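You operate a simulated robot arm through the tools that you are given. There is no shell and no other tool.

You are at the controls of a simulated robot arm. One attempt, no reset.

JOB
Switch the steam box off, let it cool, then store the pack from it in the green bench drawer.
Fine: shut the drawer; leave the steam box lid open. Where these are worked on the way, their far stop is far enough and under half their travel is too little: green bench drawer.

Only the result counts: the job must be done as asked and must still hold three seconds after the hand-in. Knocking over, shifting, dropping, spilling or breaking anything else fails it. Lids that push on must go on centred and level and be pressed home; caps that screw on are set level and turned clockwise until they are tight.

ROBOT AND FRAMES
A 7-joint arm with a four-finger gripper, fixed in place. Base frame: the origin is on the floor under the middle of its stand, x ahead of it, y to its left, z up. Lengths are in m, angles in rad, forces in N, time in s.
It reaches about 1.223 m from its shoulder. Its first joint turns from -1.204 to 3.002 rad. Payload 3.67 kg.
The tool frame sits at the grasp point between the pads (the TCP): z along the fingers, y along the line on which they close. The tips reach 0.028 m beyond it. The gripper opens to 0.112 m; its body begins 0.073 m behind the TCP.
Orientation is told as [roll, pitch, yaw] about the base's x, y, z axes, in that order, counted from this pose: with the fingers straight down and closing along the base's y, the tool's x points along the base's -x, its y along +y and its z along -z.

CONTROLS
- The arm moves only by the tool arm_command. Its argument "deltas" is a list of rows, each an object of numbers (a shift or turn left out is 0, a gripper value left out holds the last): "ax", "ay", "az": the turn, a rotation vector about the tool's x, y, z in rad; "tx", "ty", "tz": the shift along the tool's x, y, z in m; "grip": the opening, from 0 (shut) to 1 (fully open). In form: [{"ax": .., "ay": .., "az": .., "tx": .., "ty": .., "tz": .., "grip": ..}, ...]. A call has 1 to 20 rows; each row shifts and turns the commanded pose from where the row before left it, along the tool's axes as they then stand. Each row takes 0.2 s and may step no farther than 0.05 m and 0.15 rad from the row before; otherwise, or with a gripper value out of range, the whole call is refused. Where a pose cannot be reached the arm comes as near as it can. A force on the tool above 90 N (or 10 N above the force at the start of the call, whichever is more), or a blocked arm, ends the call early, and 0.2 s more pass. Each finger travels about 0.1025 m/s and halts on what it meets, pressing with about 22 N; the grip force reading is that of the motor and also rises with nothing between the fingers. The clock runs only during rows and for 0.2 s after the last one: add rows that do not move to give the fingers time. The reply holds the time, the measured pose of the TCP, the force on the tool along the base axes, the opening and the grip force, in the units named above and with some noise, with the torque about the TCP (base axes, N m) and any sound that the robot's microphone picked up, and new pictures: "views" is both (left out), scene, wrist or none.
- Cameras (640 x 400 px; columns grow to the right, rows downward): "scene" is fixed at [0.0418, 0.507, 1.453]; the picture's right is [-0.50, -0.87, 0.00], its down [-0.30, 0.17, -0.94] and it looks along [0.81, -0.47, -0.35] (base axes); focal length 299 px, centre (320, 200). "wrist" rides on the gripper at [0.06, -0.018, -0.104] in the tool frame; the picture's right is [0.29, 0.96, 0.00], its down [-0.80, 0.24, -0.55] and it looks along [-0.53, 0.16, 0.83] (tool axes); focal length 234 px, centre (320, 200). There is no depth. A picture from a camera that has moved, and an enlarged one, comes with that camera's place and axes in the base frame and with its lens. The place of the scene camera against the robot may be out by one fixed shift of up to 0.018 m in any direction.
- lift_body(by): slides the trunk up (or, below 0, down) by that many m; the arm rides with it, the base frame stays. It gives what a move gives, with no picture.
- enlarge(camera, box): a new picture of the part [left, top, right, bottom] of that camera's present view, enlarged. No time passes.
- hand_in(): hands the job in; it is judged then, once.

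Nothing tells you positions but the pictures and the camera data. Unless the task says otherwise, let go and move clear before handing in.

The tools are called after ">>>" by a JSON object that holds its "fn" and its "kwargs". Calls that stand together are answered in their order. arm_command: Moves the arm, as the interface text tells. Its arguments: {"type":"object","properties":{"deltas":{"type":"array","items":{"type":"object","properties":{"ax":{"type":"number"},"ay":{"type":"number"},"az":{"type":"number"},"tx":{"type":"number"},"ty":{"type":"number"},"tz":{"type":"number"},"grip":{"type":"number"}}}},"views":{"type":"string","enum":["both","scene","wrist","none"]}},"required":["deltas"]} The other tools are called the same way: lift_body (by) moves the trunk up or down; enlarge (camera, box) takes an enlarged picture of a part of a camera's view; hand_in () hands the job in.

At the start:

```text
time: 0.0
position: [0.6205, -0.2587, 1.3225]
ee_rot: [0.002, 0.0, 0.0]
contact_force: [0.2, 0.6, 0.0]
wrist_torque: [-0.02, -0.01, 0.01]
finger_gap: 0.1123
grasp_force: 0.0
trunk travel left (down, up): [-0.675, 0.165]
```

scene: 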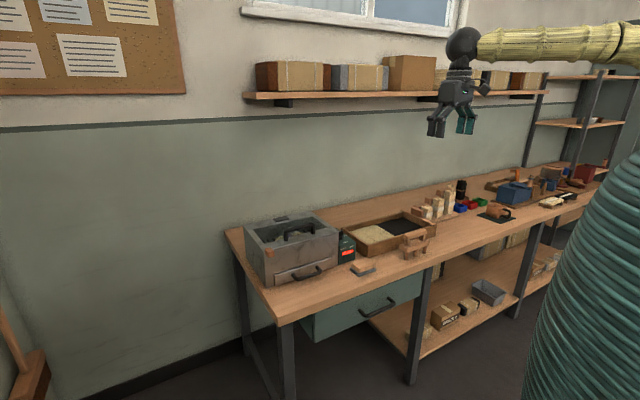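
wrist: 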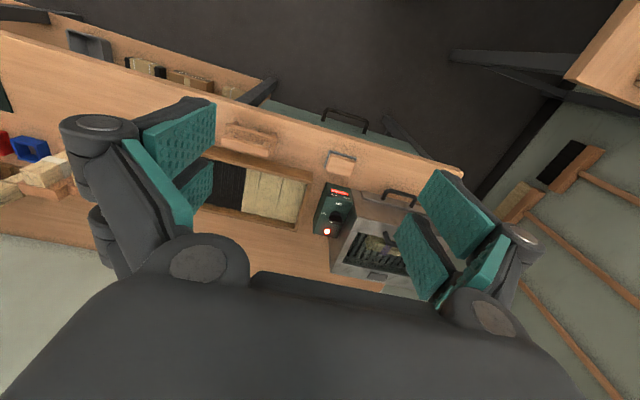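

I see a bench with a grey steam box at its left end, a control unit with a red display beside it, and a green drawer below the bench top. I'll look closer before I move anything.

>>> {"fn": "enlarge", "kwargs": {"camera": "scene", "box": [220, 190, 440, 330]}}

>>> {"fn": "enlarge", "kwargs": {"camera": "wrist", "box": [280, 130, 460, 300]}}

>>> {"fn": "enlarge", "kwargs": {"camera": "scene", "box": [230, 200, 370, 290]}}

```text
2.86 times, centred on (330, 260) of scene
camera zoom: at [0.0418, 0.507, 1.453], right [-0.5, -0.87, 0.0], down [-0.3, 0.17, -0.94], along [0.81, -0.47, -0.35], focal length 854 px, centre (291, 29)
```

zoom: 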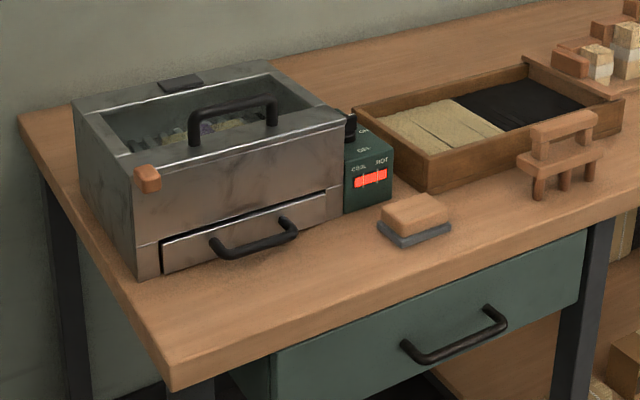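

```text
2.35 times, centred on (370, 215) of wrist
camera zoom: at [0.5597, -0.2772, 1.4273], right [-0.29, 0.96, 0.0], down [0.8, 0.24, 0.55], along [0.53, 0.16, -0.83], focal length 551 px, centre (202, 165)
```

zoom: 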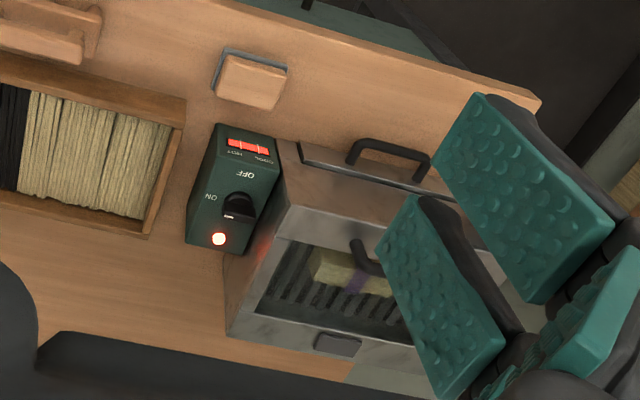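

```text
4.44 times, centred on (300, 245) of scene
camera zoom: at [0.0418, 0.507, 1.453], right [-0.5, -0.87, 0.0], down [-0.3, 0.17, -0.94], along [0.81, -0.47, -0.35], focal length 1329 px, centre (409, 0)
```

zoom: 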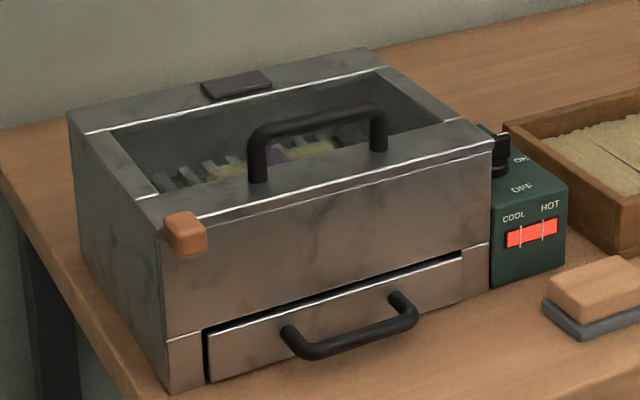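

The steam box sits at about x 0.90 and beyond, y -0.08 to 0.23, with its top near z 0.93. The control unit is on its right (-y) side, and the lamp and display both show hot. I'll bring the wrist camera closer to read the knob and lid.

>>> {"fn": "arm_command", "kwargs": {"deltas": [{"tx": -0.0167, "ty": 0.0267, "tz": 0.0283}, {"tx": -0.0167, "ty": 0.0267, "tz": 0.0283}, {"tx": -0.0167, "ty": 0.0267, "tz": 0.0283}, {"tx": -0.0167, "ty": 0.0267, "tz": 0.0283}, {"tx": -0.0167, "ty": 0.0267, "tz": 0.0283}, {"tx": -0.0167, "ty": 0.0267, "tz": 0.0283}]}}

```text
time: 1.4
position: [0.7243, -0.0962, 1.1525]
ee_rot: [-0.001, 0.002, 0.0]
contact_force: [0.9, 0.6, 0.8]
wrist_torque: [-0.01, 0.05, 0.03]
finger_gap: 0.112
grasp_force: 0.1
trunk travel left (down, up): [-0.675, 0.165]
camera wrist: at [0.6636, -0.1144, 1.2576], right [-0.29, 0.96, 0.0], down [0.8, 0.24, 0.55], along [0.53, 0.16, -0.83], focal length 234 px, centre (320, 200)
```

scene: 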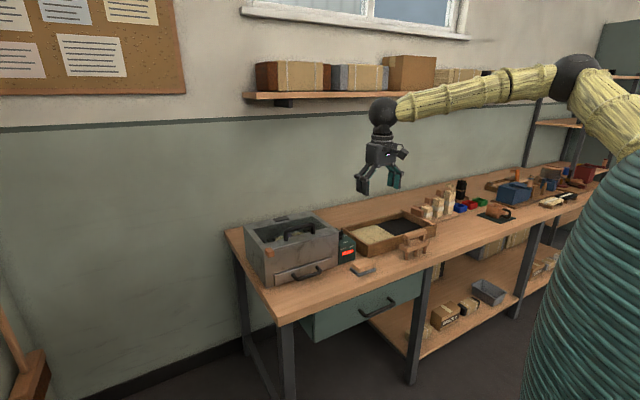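
wrist: 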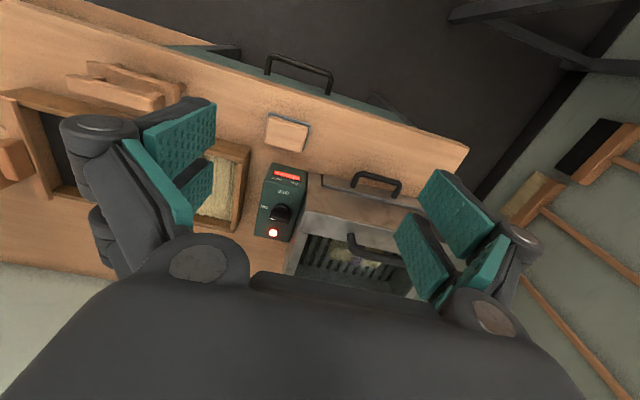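

>>> {"fn": "enlarge", "kwargs": {"camera": "wrist", "box": [240, 150, 330, 250]}}

>>> {"fn": "enlarge", "kwargs": {"camera": "wrist", "box": [270, 160, 430, 270]}}

```text
4.00 times, centred on (285, 200) of wrist
camera zoom: at [0.6636, -0.1144, 1.2576], right [-0.29, 0.96, 0.0], down [0.8, 0.24, 0.55], along [0.53, 0.16, -0.83], focal length 937 px, centre (460, 200)
```

zoom: 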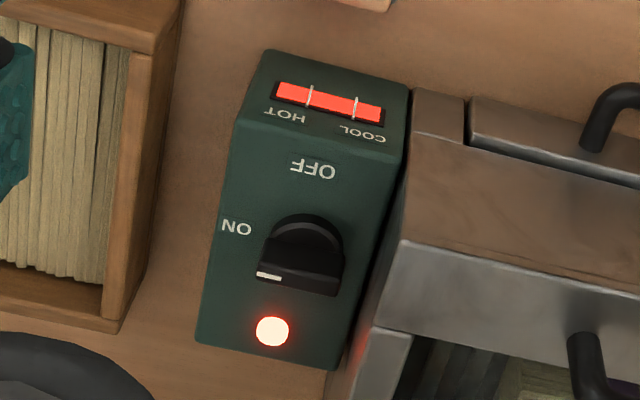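

```text
3.64 times, centred on (350, 215) of wrist
camera zoom: at [0.6636, -0.1144, 1.2576], right [-0.29, 0.96, 0.0], down [0.8, 0.24, 0.55], along [0.53, 0.16, -0.83], focal length 852 px, centre (211, 146)
```

zoom: 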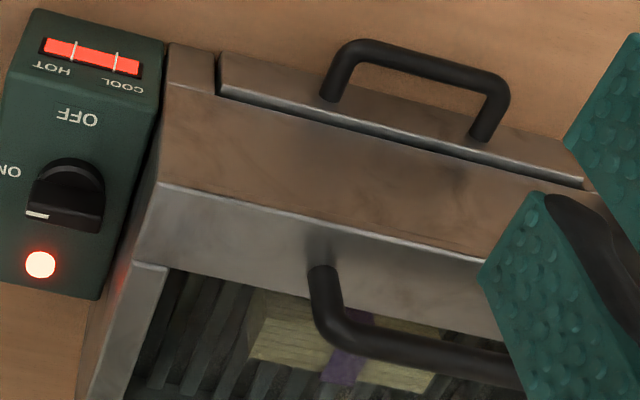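

>>> {"fn": "enlarge", "kwargs": {"camera": "scene", "box": [335, 90, 435, 210]}}

>>> {"fn": "enlarge", "kwargs": {"camera": "wrist", "box": [40, 80, 560, 330]}}

```text
3.33 times, centred on (385, 150) of scene
camera zoom: at [0.0418, 0.507, 1.453], right [-0.5, -0.87, 0.0], down [-0.3, 0.17, -0.94], along [0.81, -0.47, -0.35], focal length 997 px, centre (103, 367)
```

zoom: 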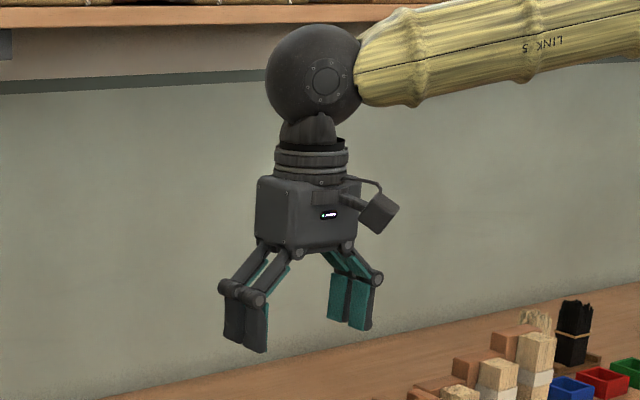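

```text
1.23 times, centred on (300, 205) of wrist
camera zoom: at [0.6636, -0.1144, 1.2576], right [-0.29, 0.96, 0.0], down [0.8, 0.24, 0.55], along [0.53, 0.16, -0.83], focal length 288 px, centre (345, 194)
```

zoom: 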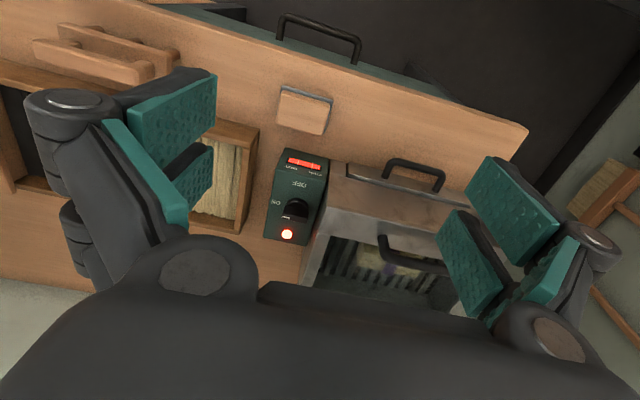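

The knob is a bar type with its mark pointing to ON (-y), and OFF is a quarter turn clockwise, towards the robot. The knob is near (0.94, -0.11, 0.905), and I'll move in for a better fix.

>>> {"fn": "arm_command", "kwargs": {"deltas": [{"tx": -0.025, "tz": 0.034}, {"tx": -0.025, "tz": 0.034}, {"tx": -0.025, "tz": 0.034}, {}]}}

```text
time: 2.4
position: [0.7959, -0.0977, 1.0518]
ee_rot: [0.003, -0.001, 0.001]
contact_force: [-0.4, -0.1, 0.4]
wrist_torque: [0.01, -0.06, -0.01]
finger_gap: 0.1121
grasp_force: 0.0
trunk travel left (down, up): [-0.675, 0.165]
camera wrist: at [0.7355, -0.1176, 1.1566], right [-0.29, 0.96, 0.0], down [0.8, 0.24, 0.56], along [0.53, 0.16, -0.83], focal length 234 px, centre (320, 200)
```

scene: 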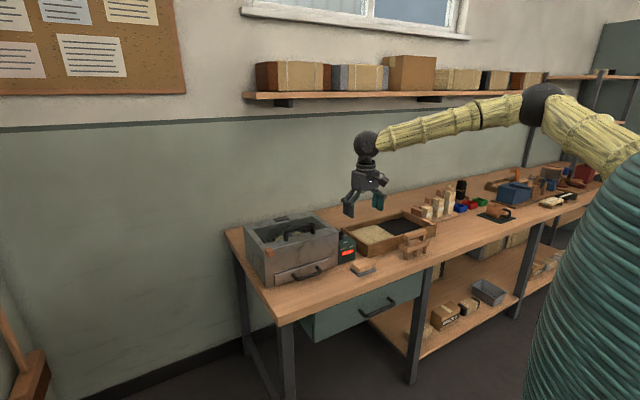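
wrist: 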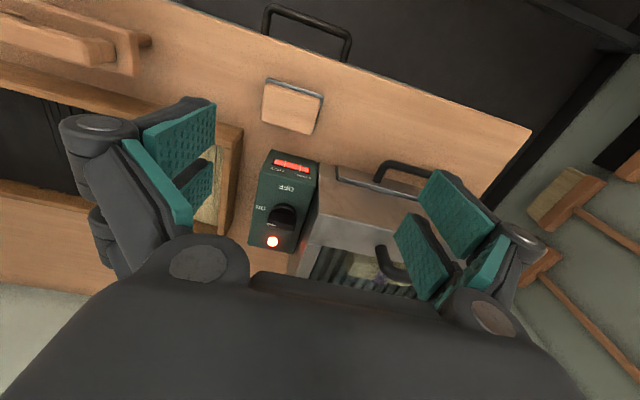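

>>> {"fn": "enlarge", "kwargs": {"camera": "wrist", "box": [240, 140, 340, 260]}}

>>> {"fn": "enlarge", "kwargs": {"camera": "scene", "box": [325, 215, 375, 280]}}

```text
3.33 times, centred on (290, 200) of wrist
camera zoom: at [0.7355, -0.1176, 1.1566], right [-0.29, 0.96, 0.0], down [0.8, 0.24, 0.56], along [0.53, 0.16, -0.83], focal length 781 px, centre (420, 200)
```

zoom: 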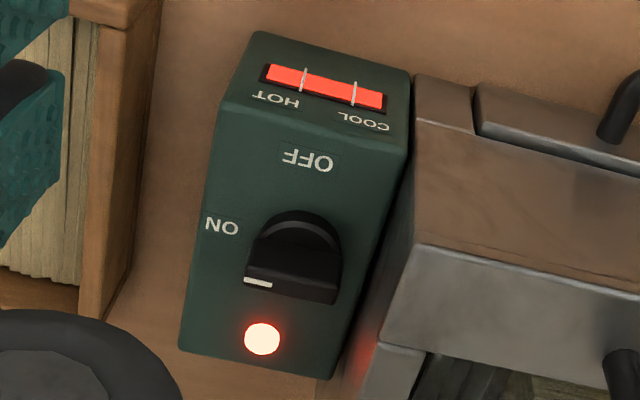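

```text
6.15 times, centred on (350, 248) of scene
camera zoom: at [0.0418, 0.507, 1.453], right [-0.5, -0.87, 0.0], down [-0.3, 0.17, -0.94], along [0.81, -0.47, -0.35], focal length 1840 px, centre (135, -92)
```

zoom: 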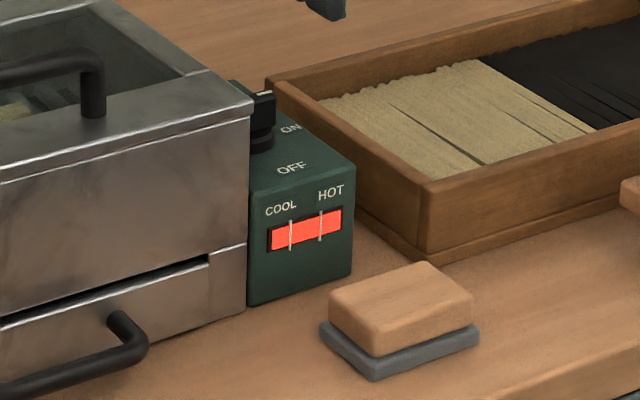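

>>> {"fn": "arm_command", "kwargs": {"deltas": [{"grip": 0}, {"grip": 0}, {"grip": 0}, {"grip": 0}]}}

```text
time: 3.4
position: [0.7977, -0.0986, 1.0498]
ee_rot: [0.0, 0.001, 0.0]
contact_force: [-0.1, 0.1, 0.4]
wrist_torque: [-0.03, 0.01, 0.0]
finger_gap: 0.0
grasp_force: 22.0
trunk travel left (down, up): [-0.675, 0.165]
camera wrist: at [0.7367, -0.1171, 1.1557], right [-0.29, 0.96, 0.0], down [0.8, 0.24, 0.55], along [0.53, 0.16, -0.83], focal length 234 px, centre (320, 200)
```

scene: 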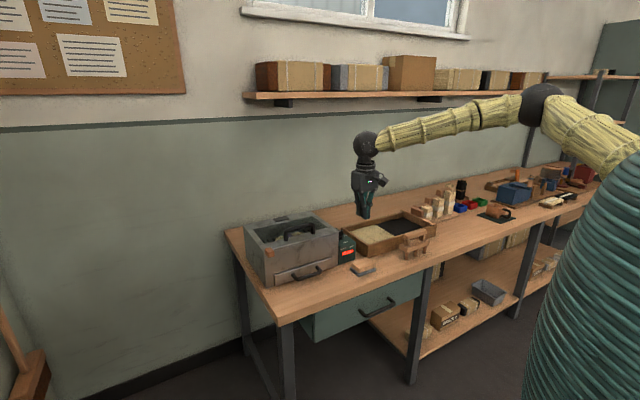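
wrist: 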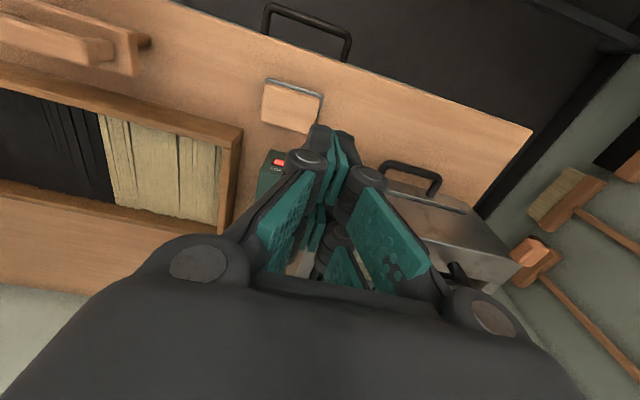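

>>> {"fn": "enlarge", "kwargs": {"camera": "scene", "box": [330, 125, 410, 225]}}

>>> {"fn": "enlarge", "kwargs": {"camera": "wrist", "box": [230, 110, 450, 300]}}

```text
4.00 times, centred on (370, 175) of scene
camera zoom: at [0.0418, 0.507, 1.453], right [-0.5, -0.87, 0.0], down [-0.3, 0.17, -0.94], along [0.81, -0.47, -0.35], focal length 1196 px, centre (120, 300)
```

zoom: 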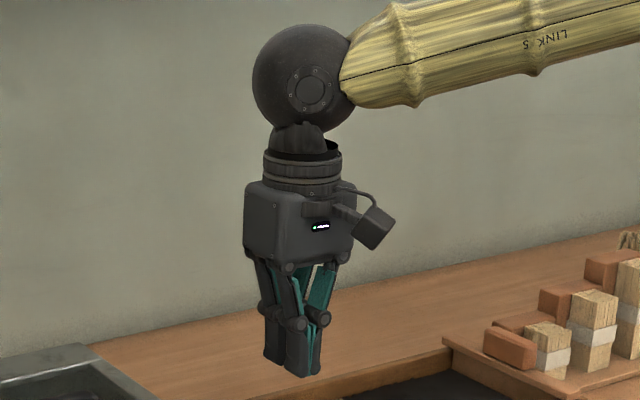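

```text
2.11 times, centred on (340, 205) of wrist
camera zoom: at [0.7367, -0.1171, 1.1557], right [-0.29, 0.96, 0.0], down [0.8, 0.24, 0.55], along [0.53, 0.16, -0.83], focal length 493 px, centre (278, 190)
```

zoom: 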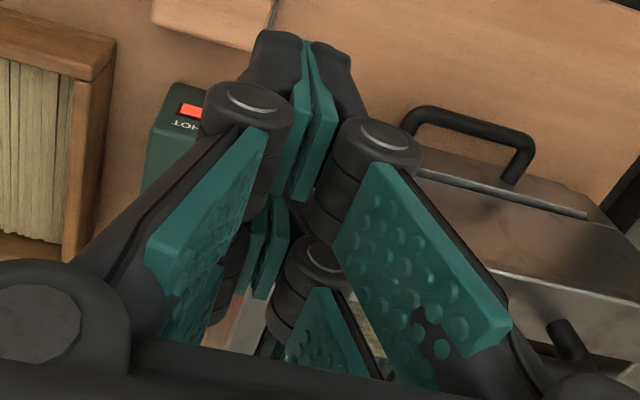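

The fingers are shut and make a compact pusher. I'll move over to the +x side of the knob bar, whose axis is about (0.952, -0.108) with its top at z 0.907, so I can sweep it clockwise.

>>> {"fn": "arm_command", "kwargs": {"deltas": [{"tx": -0.04, "ty": -0.0074}, {"tx": -0.04, "ty": -0.0074}, {"tx": -0.04, "ty": -0.0074}, {"tx": -0.04, "ty": -0.0074}, {"tx": -0.038, "ty": -0.0074}, {"tz": 0.03}, {"tz": 0.03}, {"tz": 0.03}, {}]}}

```text
time: 5.4
position: [0.9949, -0.1353, 0.9596]
ee_rot: [-0.001, -0.001, -0.002]
contact_force: [-0.2, 0.2, 0.2]
wrist_torque: [0.02, -0.02, 0.03]
finger_gap: 0.0
grasp_force: 22.1
trunk travel left (down, up): [-0.675, 0.165]
camera wrist: at [0.9332, -0.1539, 1.065], right [-0.29, 0.96, 0.0], down [0.8, 0.24, 0.55], along [0.53, 0.16, -0.83], focal length 234 px, centre (320, 200)
```

scene: 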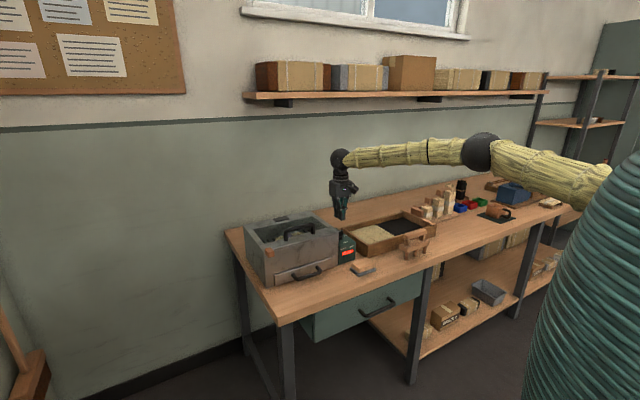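
wrist: 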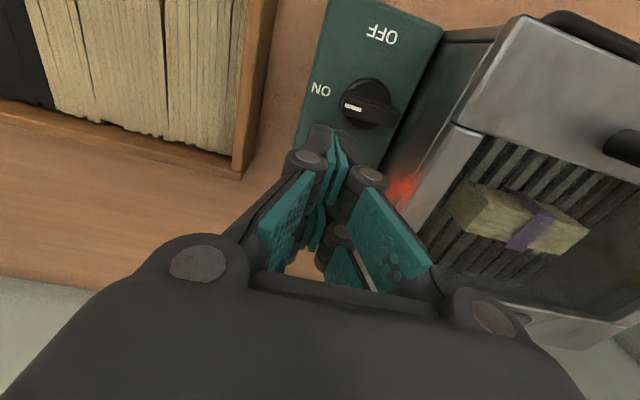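

>>> {"fn": "enlarge", "kwargs": {"camera": "wrist", "box": [290, 60, 430, 180]}}

>>> {"fn": "enlarge", "kwargs": {"camera": "scene", "box": [300, 150, 380, 270]}}

```text
3.33 times, centred on (360, 120) of wrist
camera zoom: at [0.9332, -0.1539, 1.065], right [-0.29, 0.96, 0.0], down [0.8, 0.24, 0.55], along [0.53, 0.16, -0.83], focal length 781 px, centre (187, 467)
```

zoom: 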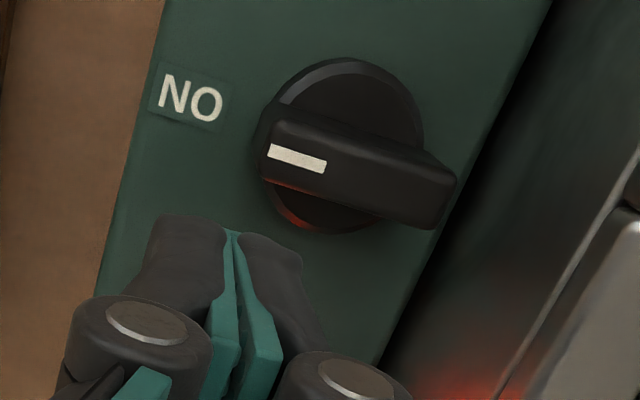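

```text
3.33 times, centred on (340, 210) of scene
camera zoom: at [0.0418, 0.507, 1.453], right [-0.5, -0.87, 0.0], down [-0.3, 0.17, -0.94], along [0.81, -0.47, -0.35], focal length 997 px, centre (253, 167)
```

zoom: 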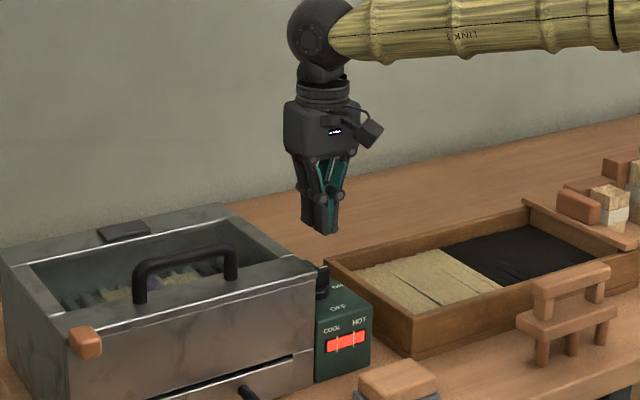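

>>> {"fn": "arm_command", "kwargs": {"deltas": [{"tz": 0.019}, {"tz": 0.018}, {"tx": 0.0057, "ty": -0.0006}, {"tx": 0.0057, "ty": -0.0006}, {"tx": 0.0036, "ty": -0.0004}, {"tx": 0.0036, "ty": -0.0004}, {"tx": 0.0033, "ty": 0.0015}, {"tx": 0.0033, "ty": 0.0015}, {}]}}

```text
time: 7.4
position: [0.9685, -0.1329, 0.9233]
ee_rot: [-0.001, 0.0, -0.001]
contact_force: [0.2, 0.1, -0.9]
wrist_torque: [-0.01, 0.01, -0.01]
finger_gap: 0.0
grasp_force: 22.1
trunk travel left (down, up): [-0.675, 0.165]
camera wrist: at [0.9072, -0.1533, 1.0277], right [-0.29, 0.96, 0.0], down [0.8, 0.24, 0.55], along [0.53, 0.16, -0.83], focal length 234 px, centre (320, 200)
```

scene: 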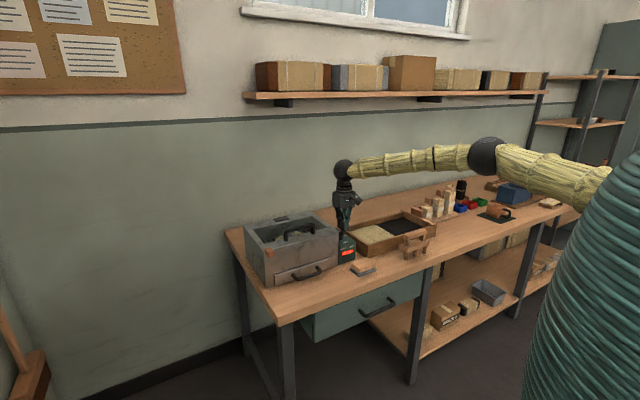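
wrist: 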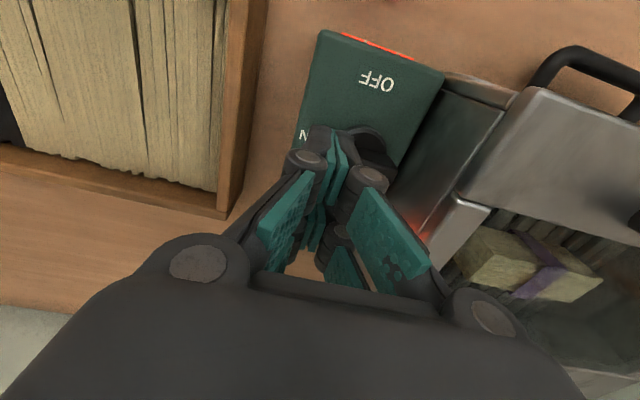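

>>> {"fn": "enlarge", "kwargs": {"camera": "wrist", "box": [290, 90, 430, 200]}}

```text
3.64 times, centred on (360, 145) of wrist
camera zoom: at [0.9072, -0.1533, 1.0277], right [-0.29, 0.96, 0.0], down [0.8, 0.24, 0.55], along [0.53, 0.16, -0.83], focal length 852 px, centre (174, 400)
```

zoom: 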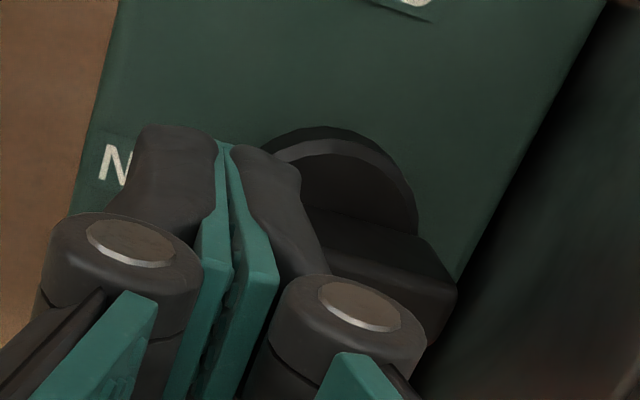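

>>> {"fn": "enlarge", "kwargs": {"camera": "scene", "box": [320, 195, 370, 265]}}

>>> {"fn": "enlarge", "kwargs": {"camera": "wrist", "box": [325, 115, 405, 185]}}

```text
5.71 times, centred on (345, 230) of scene
camera zoom: at [0.0418, 0.507, 1.453], right [-0.5, -0.87, 0.0], down [-0.3, 0.17, -0.94], along [0.81, -0.47, -0.35], focal length 1708 px, centre (177, 29)
```

zoom: 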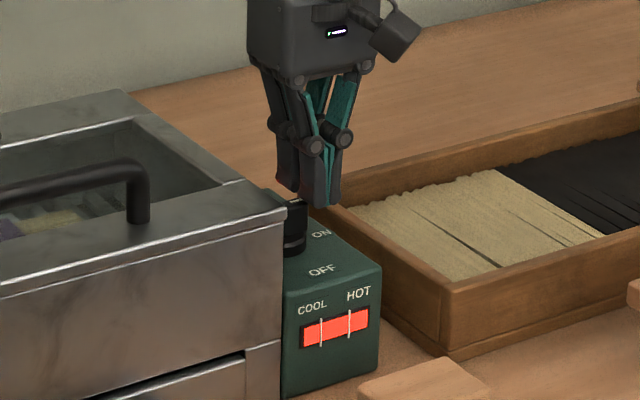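

```text
5.71 times, centred on (365, 150) of wrist
camera zoom: at [0.9072, -0.1533, 1.0277], right [-0.29, 0.96, 0.0], down [0.8, 0.24, 0.55], along [0.53, 0.16, -0.83], focal length 1338 px, centre (63, 486)
```

zoom: 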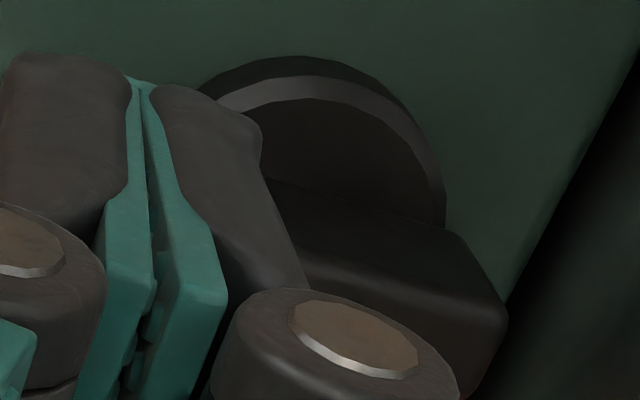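

The finger tips passed over the top of the bar: when shut they only reach about 0.004 m past the TCP. I'll back off in +x, go about 24 mm lower and push again.

>>> {"fn": "arm_command", "kwargs": {"deltas": [{"tx": -0.0165, "ty": -0.001}, {"tx": -0.0165, "ty": -0.001}, {"tz": 0.012}, {"tz": 0.012}, {"tx": 0.006}, {"tx": 0.005}, {}]}}

>>> {"fn": "enlarge", "kwargs": {"camera": "wrist", "box": [290, 60, 430, 200]}}

>>> {"fn": "enlarge", "kwargs": {"camera": "scene", "box": [320, 195, 370, 265]}}

```text
time: 9.0
position: [0.9904, -0.1361, 0.8968]
ee_rot: [-0.001, 0.0, 0.0]
contact_force: [1.9, -0.9, 0.2]
wrist_torque: [-0.05, -0.08, -0.02]
finger_gap: 0.0001
grasp_force: 21.7
trunk travel left (down, up): [-0.675, 0.165]
camera wrist: at [0.93, -0.155, 1.0024], right [-0.29, 0.96, 0.0], down [0.8, 0.24, 0.55], along [0.53, 0.16, -0.83], focal length 234 px, centre (320, 200)
```

scene: 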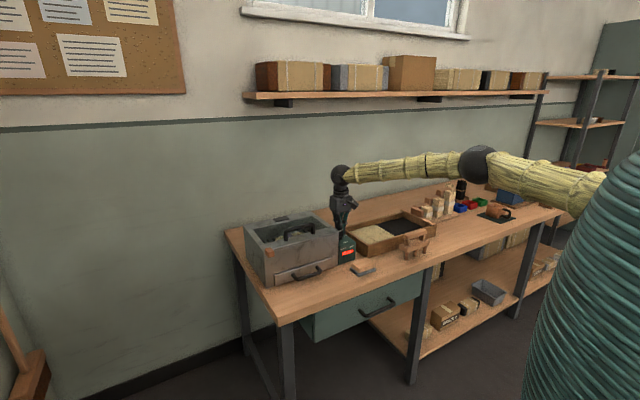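
wrist: 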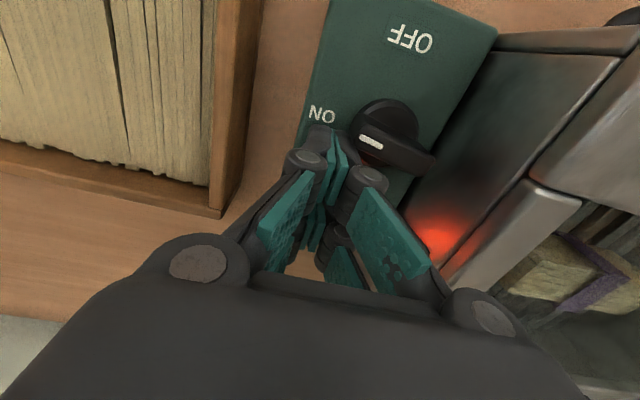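

```text
2.86 times, centred on (360, 130) of wrist
camera zoom: at [0.93, -0.155, 1.0024], right [-0.29, 0.96, 0.0], down [0.8, 0.24, 0.55], along [0.53, 0.16, -0.83], focal length 669 px, centre (206, 400)
```

zoom: 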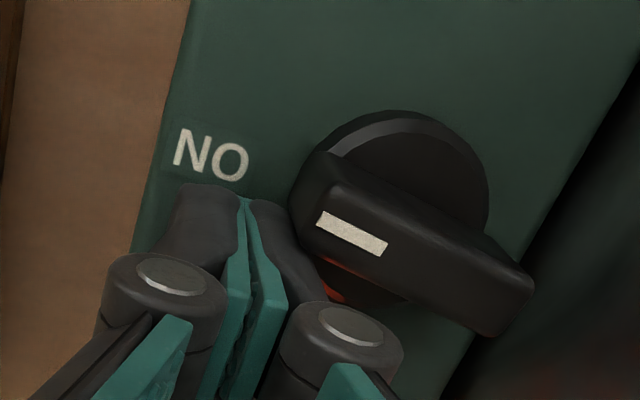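

```text
5.71 times, centred on (345, 230) of scene
camera zoom: at [0.0418, 0.507, 1.453], right [-0.5, -0.87, 0.0], down [-0.3, 0.17, -0.94], along [0.81, -0.47, -0.35], focal length 1708 px, centre (177, 29)
```

zoom: 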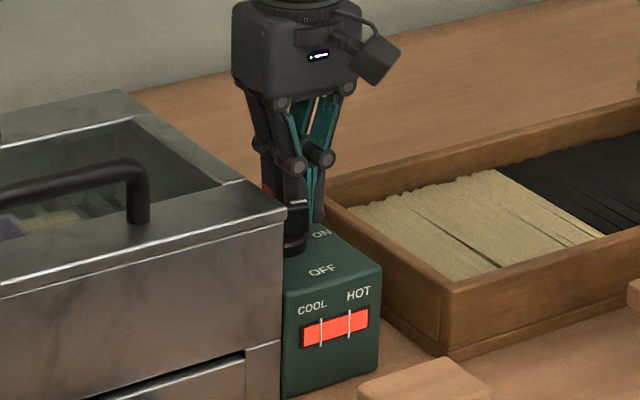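

The bar is in contact now, with about 2 N on the tool. I'll go on along the arc.

>>> {"fn": "arm_command", "kwargs": {"deltas": [{"tx": 0.004}, {"tx": 0.004, "ty": 0.0003}, {"tx": 0.0033, "ty": 0.0015}, {"tx": 0.0033, "ty": 0.0015}, {}]}}

>>> {"fn": "enlarge", "kwargs": {"camera": "wrist", "box": [290, 60, 430, 200]}}

```text
time: 10.2
position: [0.9754, -0.1346, 0.8995]
ee_rot: [0.0, -0.001, -0.004]
contact_force: [-1.2, -8.3, 5.0]
wrist_torque: [-0.16, 0.11, 0.15]
finger_gap: 0.0004
grasp_force: 21.7
trunk travel left (down, up): [-0.675, 0.165]
camera wrist: at [0.9145, -0.1523, 1.0044], right [-0.29, 0.96, 0.0], down [0.8, 0.24, 0.55], along [0.53, 0.16, -0.83], focal length 234 px, centre (320, 200)
```

scene: 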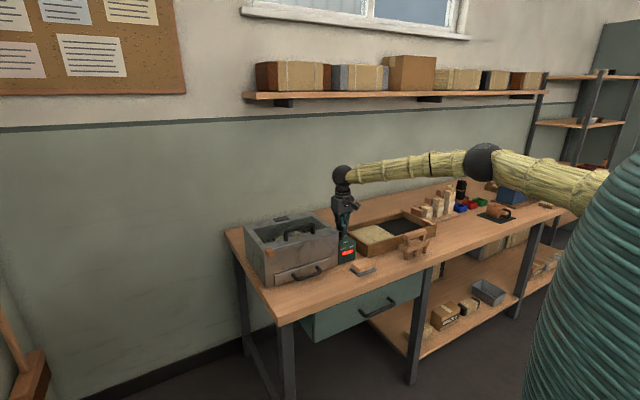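
wrist: 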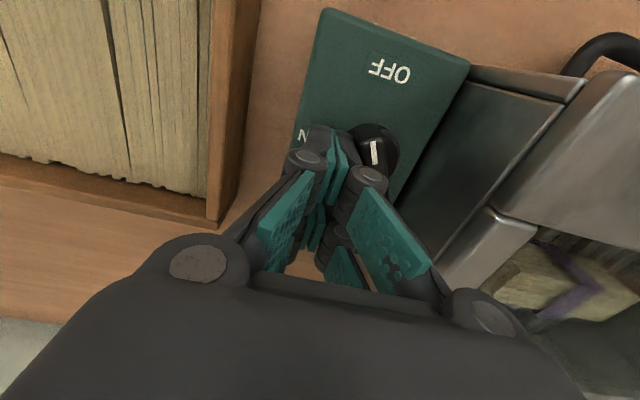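

```text
2.86 times, centred on (360, 130) of wrist
camera zoom: at [0.9145, -0.1523, 1.0044], right [-0.29, 0.96, 0.0], down [0.8, 0.24, 0.55], along [0.53, 0.16, -0.83], focal length 669 px, centre (206, 400)
```

zoom: 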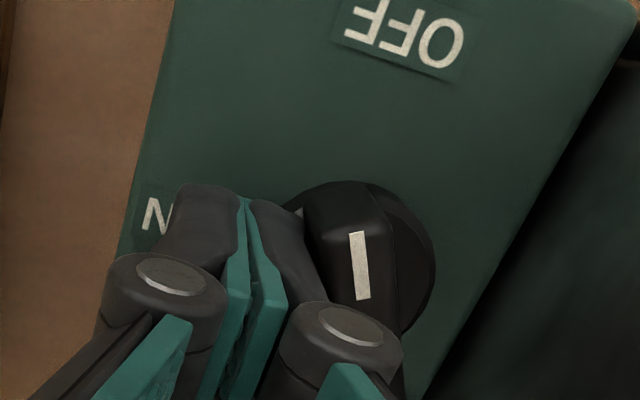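

The mark is now about 70° round and the lamp's red glow is gone. I'll push the rest of the way sideways (+y) to the OFF stop.

>>> {"fn": "arm_command", "kwargs": {"deltas": [{"tx": 0.002, "ty": 0.003}, {"tx": 0.002, "ty": 0.003}, {"ty": 0.0015}, {}]}}

>>> {"fn": "enlarge", "kwargs": {"camera": "wrist", "box": [290, 60, 430, 200]}}

```text
time: 11.2
position: [0.9712, -0.1289, 0.8992]
ee_rot: [0.004, -0.003, -0.002]
contact_force: [4.5, -42.5, 19.7]
wrist_torque: [-0.03, 0.23, 0.54]
finger_gap: 0.0003
grasp_force: 21.7
trunk travel left (down, up): [-0.675, 0.165]
camera wrist: at [0.9103, -0.1478, 1.005], right [-0.29, 0.96, 0.0], down [0.8, 0.24, 0.56], along [0.53, 0.16, -0.83], focal length 234 px, centre (320, 200)
```

scene: 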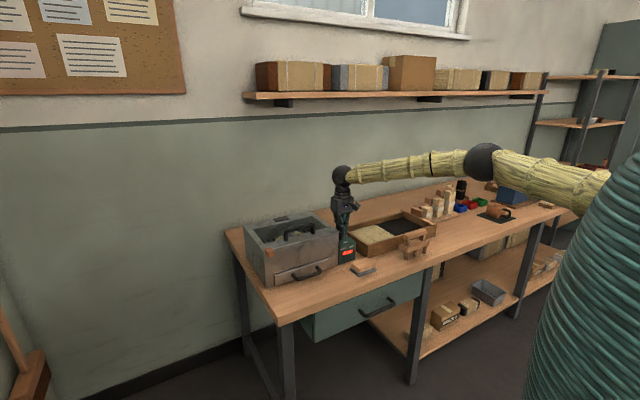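
wrist: 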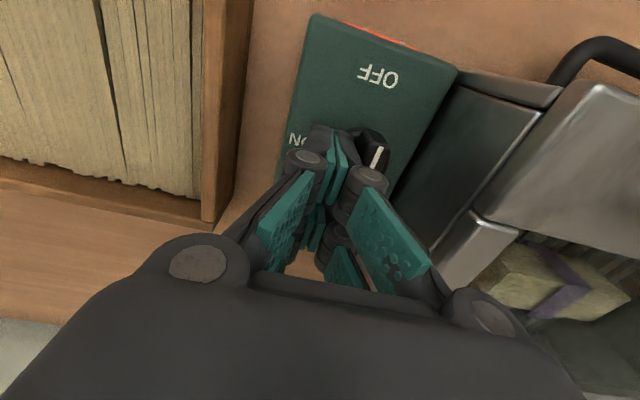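

```text
2.86 times, centred on (360, 130) of wrist
camera zoom: at [0.9103, -0.1478, 1.005], right [-0.29, 0.96, 0.0], down [0.8, 0.24, 0.56], along [0.53, 0.16, -0.83], focal length 669 px, centre (206, 400)
```

zoom: 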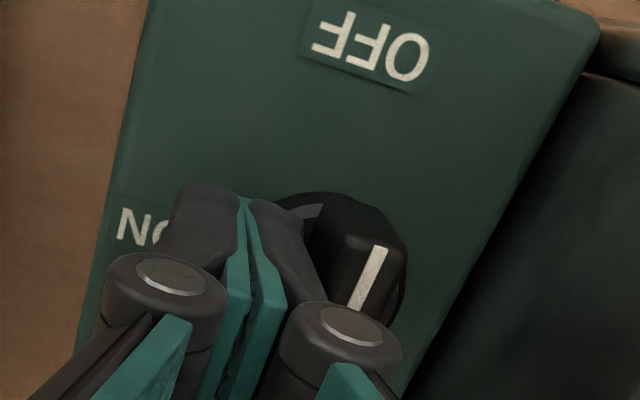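

The mark points at OFF and the knob is on its stop, with force rising to 42 N. I'll back off, rise clear and check the display.

>>> {"fn": "arm_command", "kwargs": {"deltas": [{"ty": -0.008}, {"ty": -0.008}, {"tz": -0.03}, {"tz": -0.04}, {"tz": -0.04, "tx": 0.02, "grip": 1}, {"tz": -0.04, "tx": 0.04, "grip": 1}, {"tx": 0.04, "grip": 1}, {"tx": 0.04, "grip": 1}, {"tx": 0.04, "ty": 0.02, "grip": 1}, {}]}}

>>> {"fn": "enlarge", "kwargs": {"camera": "wrist", "box": [220, 120, 420, 260]}}

>>> {"fn": "enlarge", "kwargs": {"camera": "scene", "box": [230, 200, 370, 290]}}

```text
refused: row 6 steps farther than a row can; nothing moved
```

```text
2.86 times, centred on (320, 190) of wrist
camera zoom: at [0.9103, -0.1478, 1.005], right [-0.29, 0.96, 0.0], down [0.8, 0.24, 0.56], along [0.53, 0.16, -0.83], focal length 669 px, centre (320, 229)
```

zoom: 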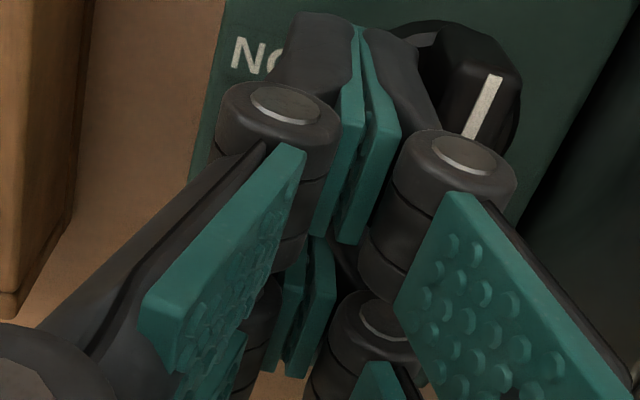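

```text
4.44 times, centred on (300, 245) of scene
camera zoom: at [0.0418, 0.507, 1.453], right [-0.5, -0.87, 0.0], down [-0.3, 0.17, -0.94], along [0.81, -0.47, -0.35], focal length 1329 px, centre (409, 0)
```

zoom: 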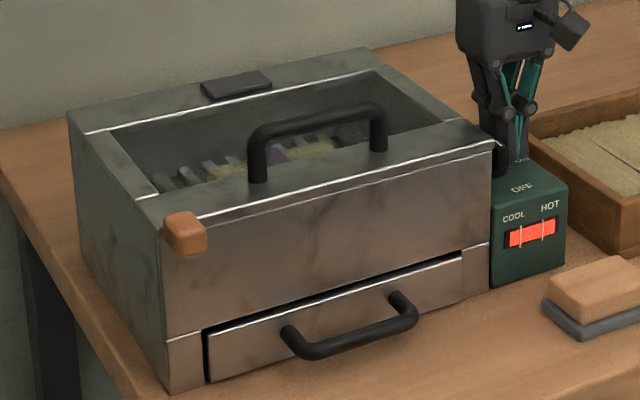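

One row was too long, so nothing moved. I'll resend the same retreat in shorter steps.

>>> {"fn": "arm_command", "kwargs": {"deltas": [{"ty": -0.008}, {"ty": -0.008}, {"tz": -0.03}, {"tz": -0.04}, {"tz": -0.04, "tx": 0.02}, {"tz": -0.03, "tx": 0.035, "grip": 1}, {"tx": 0.04, "grip": 1}, {"tx": 0.04, "grip": 1}, {"tx": 0.04, "ty": 0.02, "grip": 1}, {}]}}

>>> {"fn": "enlarge", "kwargs": {"camera": "wrist", "box": [220, 120, 420, 260]}}

>>> {"fn": "enlarge", "kwargs": {"camera": "scene", "box": [230, 200, 370, 290]}}

```text
time: 13.4
position: [0.796, -0.1259, 1.0401]
ee_rot: [0.001, 0.001, 0.0]
contact_force: [0.4, -0.9, 0.0]
wrist_torque: [0.0, 0.01, 0.01]
finger_gap: 0.112
grasp_force: 0.1
trunk travel left (down, up): [-0.675, 0.165]
camera wrist: at [0.7354, -0.1437, 1.1451], right [-0.29, 0.96, 0.0], down [0.8, 0.24, 0.55], along [0.53, 0.16, -0.83], focal length 234 px, centre (320, 200)
```

scene: 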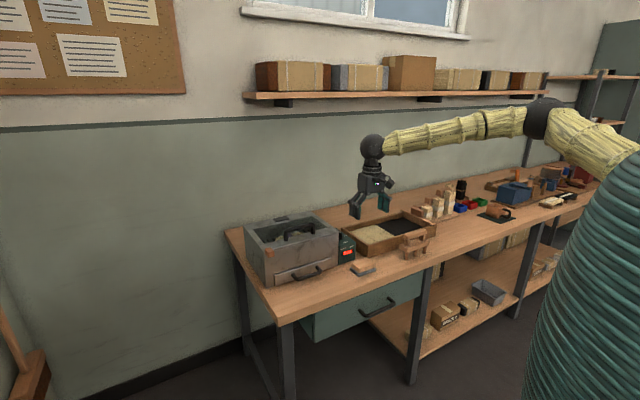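
wrist: 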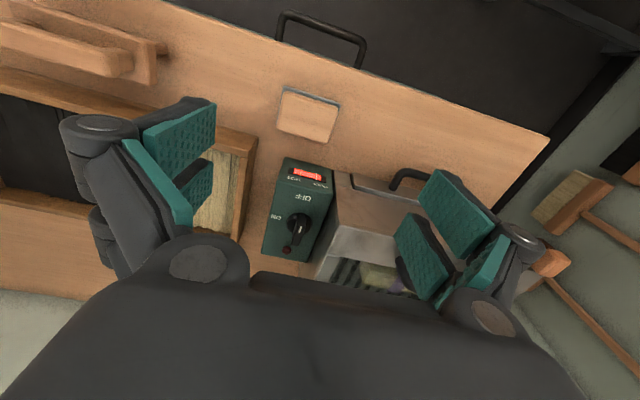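

```text
2.86 times, centred on (320, 190) of wrist
camera zoom: at [0.7354, -0.1437, 1.1451], right [-0.29, 0.96, 0.0], down [0.8, 0.24, 0.55], along [0.53, 0.16, -0.83], focal length 669 px, centre (320, 229)
```

zoom: 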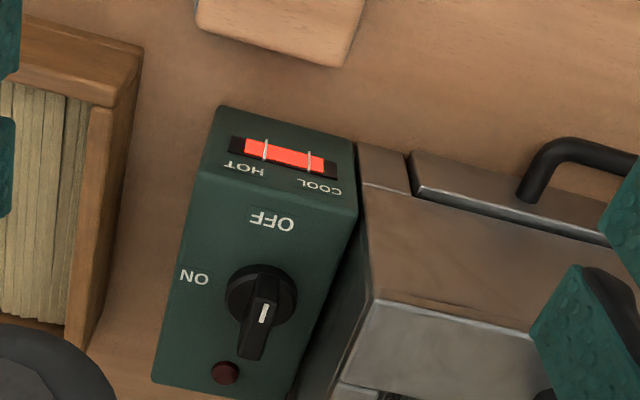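

```text
4.44 times, centred on (300, 245) of scene
camera zoom: at [0.0418, 0.507, 1.453], right [-0.5, -0.87, 0.0], down [-0.3, 0.17, -0.94], along [0.81, -0.47, -0.35], focal length 1329 px, centre (409, 0)
```

zoom: 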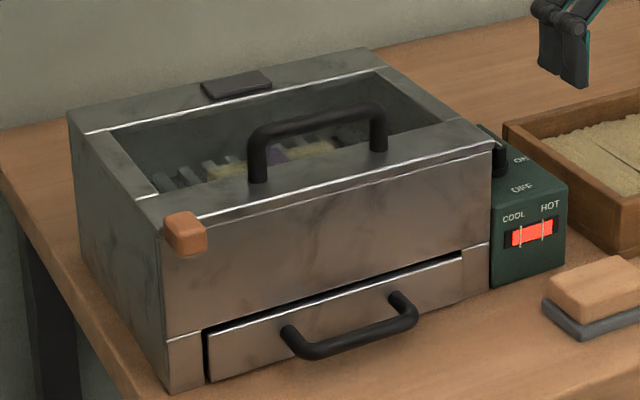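

The lamp is out and the display bar is shrinking, so it is cooling. While that goes on I'll measure the green drawer handle.

>>> {"fn": "enlarge", "kwargs": {"camera": "wrist", "box": [240, 0, 440, 120]}}

>>> {"fn": "enlarge", "kwargs": {"camera": "scene", "box": [280, 250, 450, 360]}}

```text
3.20 times, centred on (340, 60) of wrist
camera zoom: at [0.7354, -0.1437, 1.1451], right [-0.29, 0.96, 0.0], down [0.8, 0.24, 0.55], along [0.53, 0.16, -0.83], focal length 749 px, centre (256, 648)
```

zoom: 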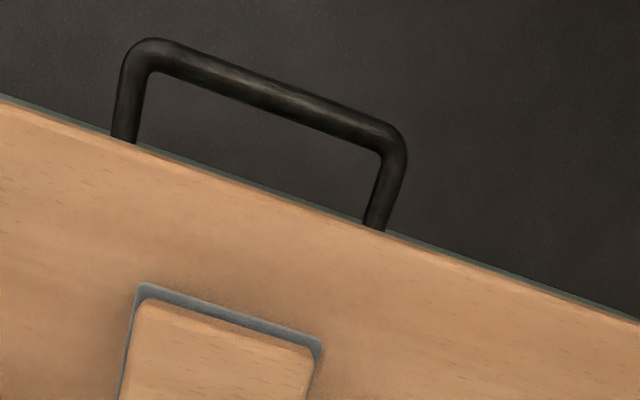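

```text
3.64 times, centred on (365, 305) of scene
camera zoom: at [0.0418, 0.507, 1.453], right [-0.5, -0.87, 0.0], down [-0.3, 0.17, -0.94], along [0.81, -0.47, -0.35], focal length 1087 px, centre (156, -182)
```

zoom: 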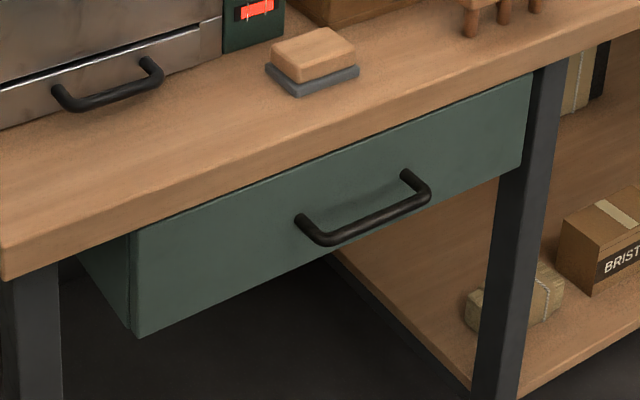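

The drawer handle is a horizontal bar at about x 0.708, y -0.20 to -0.08, z 0.684. Next I'll look at the steam box from above to understand the lid, the orange tab and the pack.

>>> {"fn": "arm_command", "kwargs": {"deltas": [{"tx": -0.0128, "ty": 0.032, "tz": -0.019}, {"tx": -0.0128, "ty": 0.032, "tz": -0.019}, {"tx": -0.0128, "ty": 0.032, "tz": -0.019}, {"tx": -0.0128, "ty": 0.032, "tz": -0.019}, {"tx": -0.0128, "ty": 0.032, "tz": -0.019}, {}]}}

>>> {"fn": "enlarge", "kwargs": {"camera": "wrist", "box": [200, 100, 460, 290]}}

>>> {"fn": "enlarge", "kwargs": {"camera": "scene", "box": [230, 200, 370, 290]}}

```text
time: 14.8
position: [0.8615, 0.0375, 1.1351]
ee_rot: [0.001, 0.0, -0.003]
contact_force: [-0.1, -0.9, 0.0]
wrist_torque: [0.02, 0.02, 0.01]
finger_gap: 0.1121
grasp_force: 0.1
trunk travel left (down, up): [-0.675, 0.165]
camera wrist: at [0.8006, 0.0189, 1.2395], right [-0.29, 0.96, 0.0], down [0.8, 0.24, 0.55], along [0.53, 0.16, -0.83], focal length 234 px, centre (320, 200)
```

scene: 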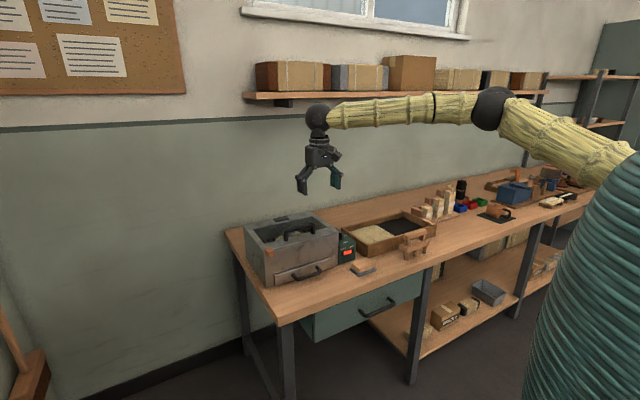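
wrist: 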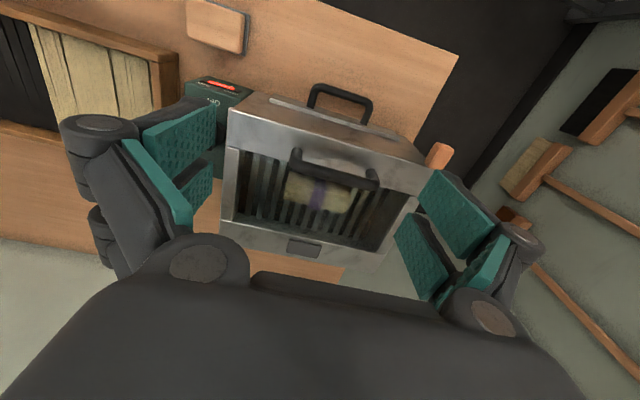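

```text
2.11 times, centred on (330, 195) of wrist
camera zoom: at [0.8006, 0.0189, 1.2395], right [-0.29, 0.96, 0.0], down [0.8, 0.24, 0.55], along [0.53, 0.16, -0.83], focal length 493 px, centre (299, 210)
```

zoom: 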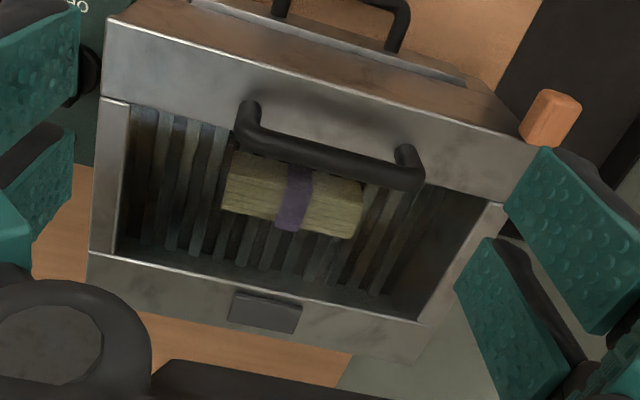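

```text
4.44 times, centred on (300, 245) of scene
camera zoom: at [0.0418, 0.507, 1.453], right [-0.5, -0.87, 0.0], down [-0.3, 0.17, -0.94], along [0.81, -0.47, -0.35], focal length 1329 px, centre (409, 0)
```

zoom: 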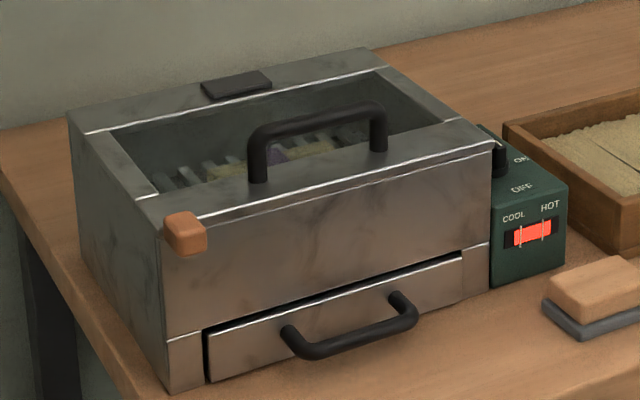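

>>> {"fn": "enlarge", "kwargs": {"camera": "wrist", "box": [390, 120, 470, 190]}}

>>> {"fn": "enlarge", "kwargs": {"camera": "scene", "box": [240, 225, 290, 265]}}

>>> {"fn": "enlarge", "kwargs": {"camera": "wrist", "box": [220, 130, 420, 270]}}

>>> {"fn": "enlarge", "kwargs": {"camera": "scene", "box": [250, 205, 350, 255]}}

```text
5.71 times, centred on (430, 155) of wrist
camera zoom: at [0.8006, 0.0189, 1.2395], right [-0.29, 0.96, 0.0], down [0.8, 0.24, 0.55], along [0.53, 0.16, -0.83], focal length 1338 px, centre (-309, 457)
```

zoom: 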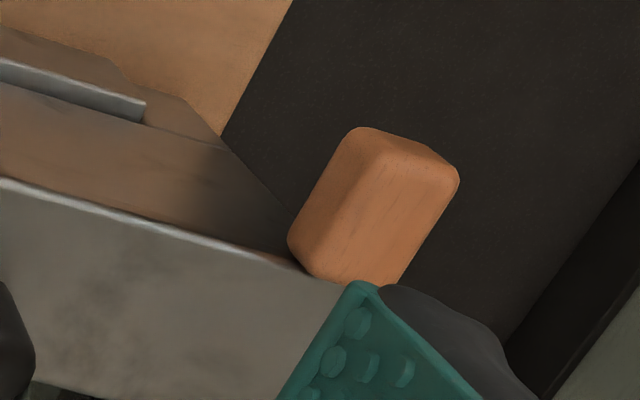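

```text
10.00 times, centred on (265, 245) of scene
camera zoom: at [0.0418, 0.507, 1.453], right [-0.5, -0.87, 0.0], down [-0.3, 0.17, -0.94], along [0.81, -0.47, -0.35], focal length 2990 px, centre (870, -250)
```

zoom: 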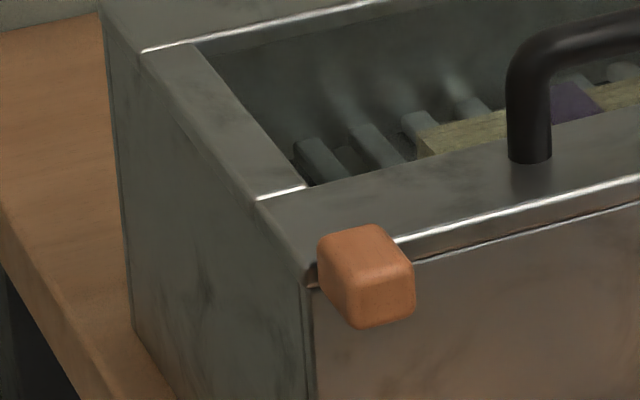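

```text
2.86 times, centred on (320, 200) of wrist
camera zoom: at [0.8006, 0.0189, 1.2395], right [-0.29, 0.96, 0.0], down [0.8, 0.24, 0.55], along [0.53, 0.16, -0.83], focal length 669 px, centre (320, 200)
```

zoom: 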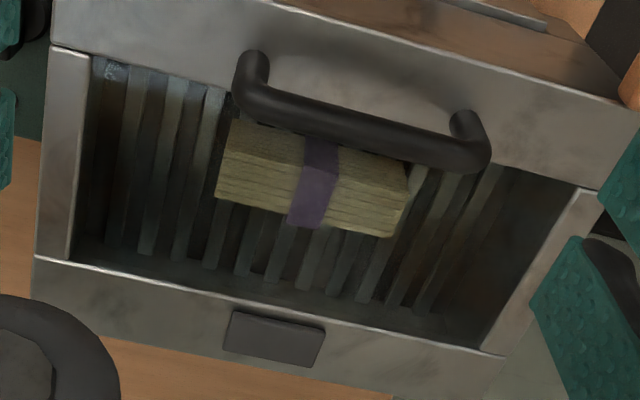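

```text
6.40 times, centred on (300, 230) of scene
camera zoom: at [0.0418, 0.507, 1.453], right [-0.5, -0.87, 0.0], down [-0.3, 0.17, -0.94], along [0.81, -0.47, -0.35], focal length 1913 px, centre (448, 8)
```

zoom: 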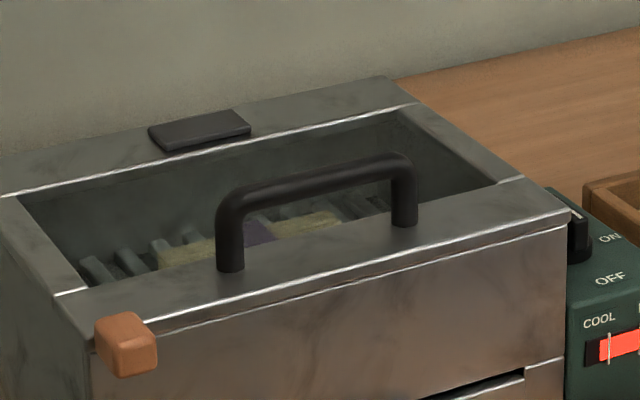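

>>> {"fn": "enlarge", "kwargs": {"camera": "scene", "box": [280, 100, 360, 210]}}

```text
3.64 times, centred on (320, 155) of scene
camera zoom: at [0.0418, 0.507, 1.453], right [-0.5, -0.87, 0.0], down [-0.3, 0.17, -0.94], along [0.81, -0.47, -0.35], focal length 1087 px, centre (320, 364)
```

zoom: 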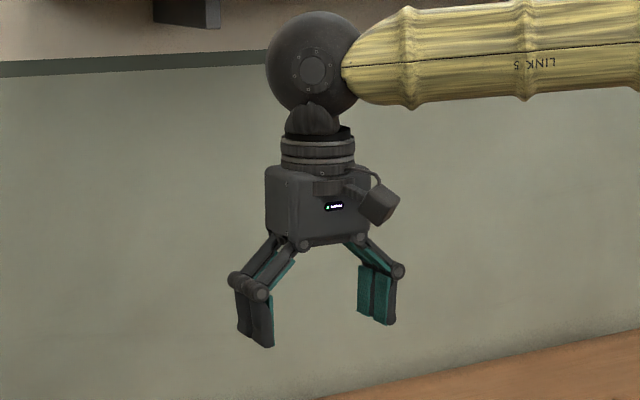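

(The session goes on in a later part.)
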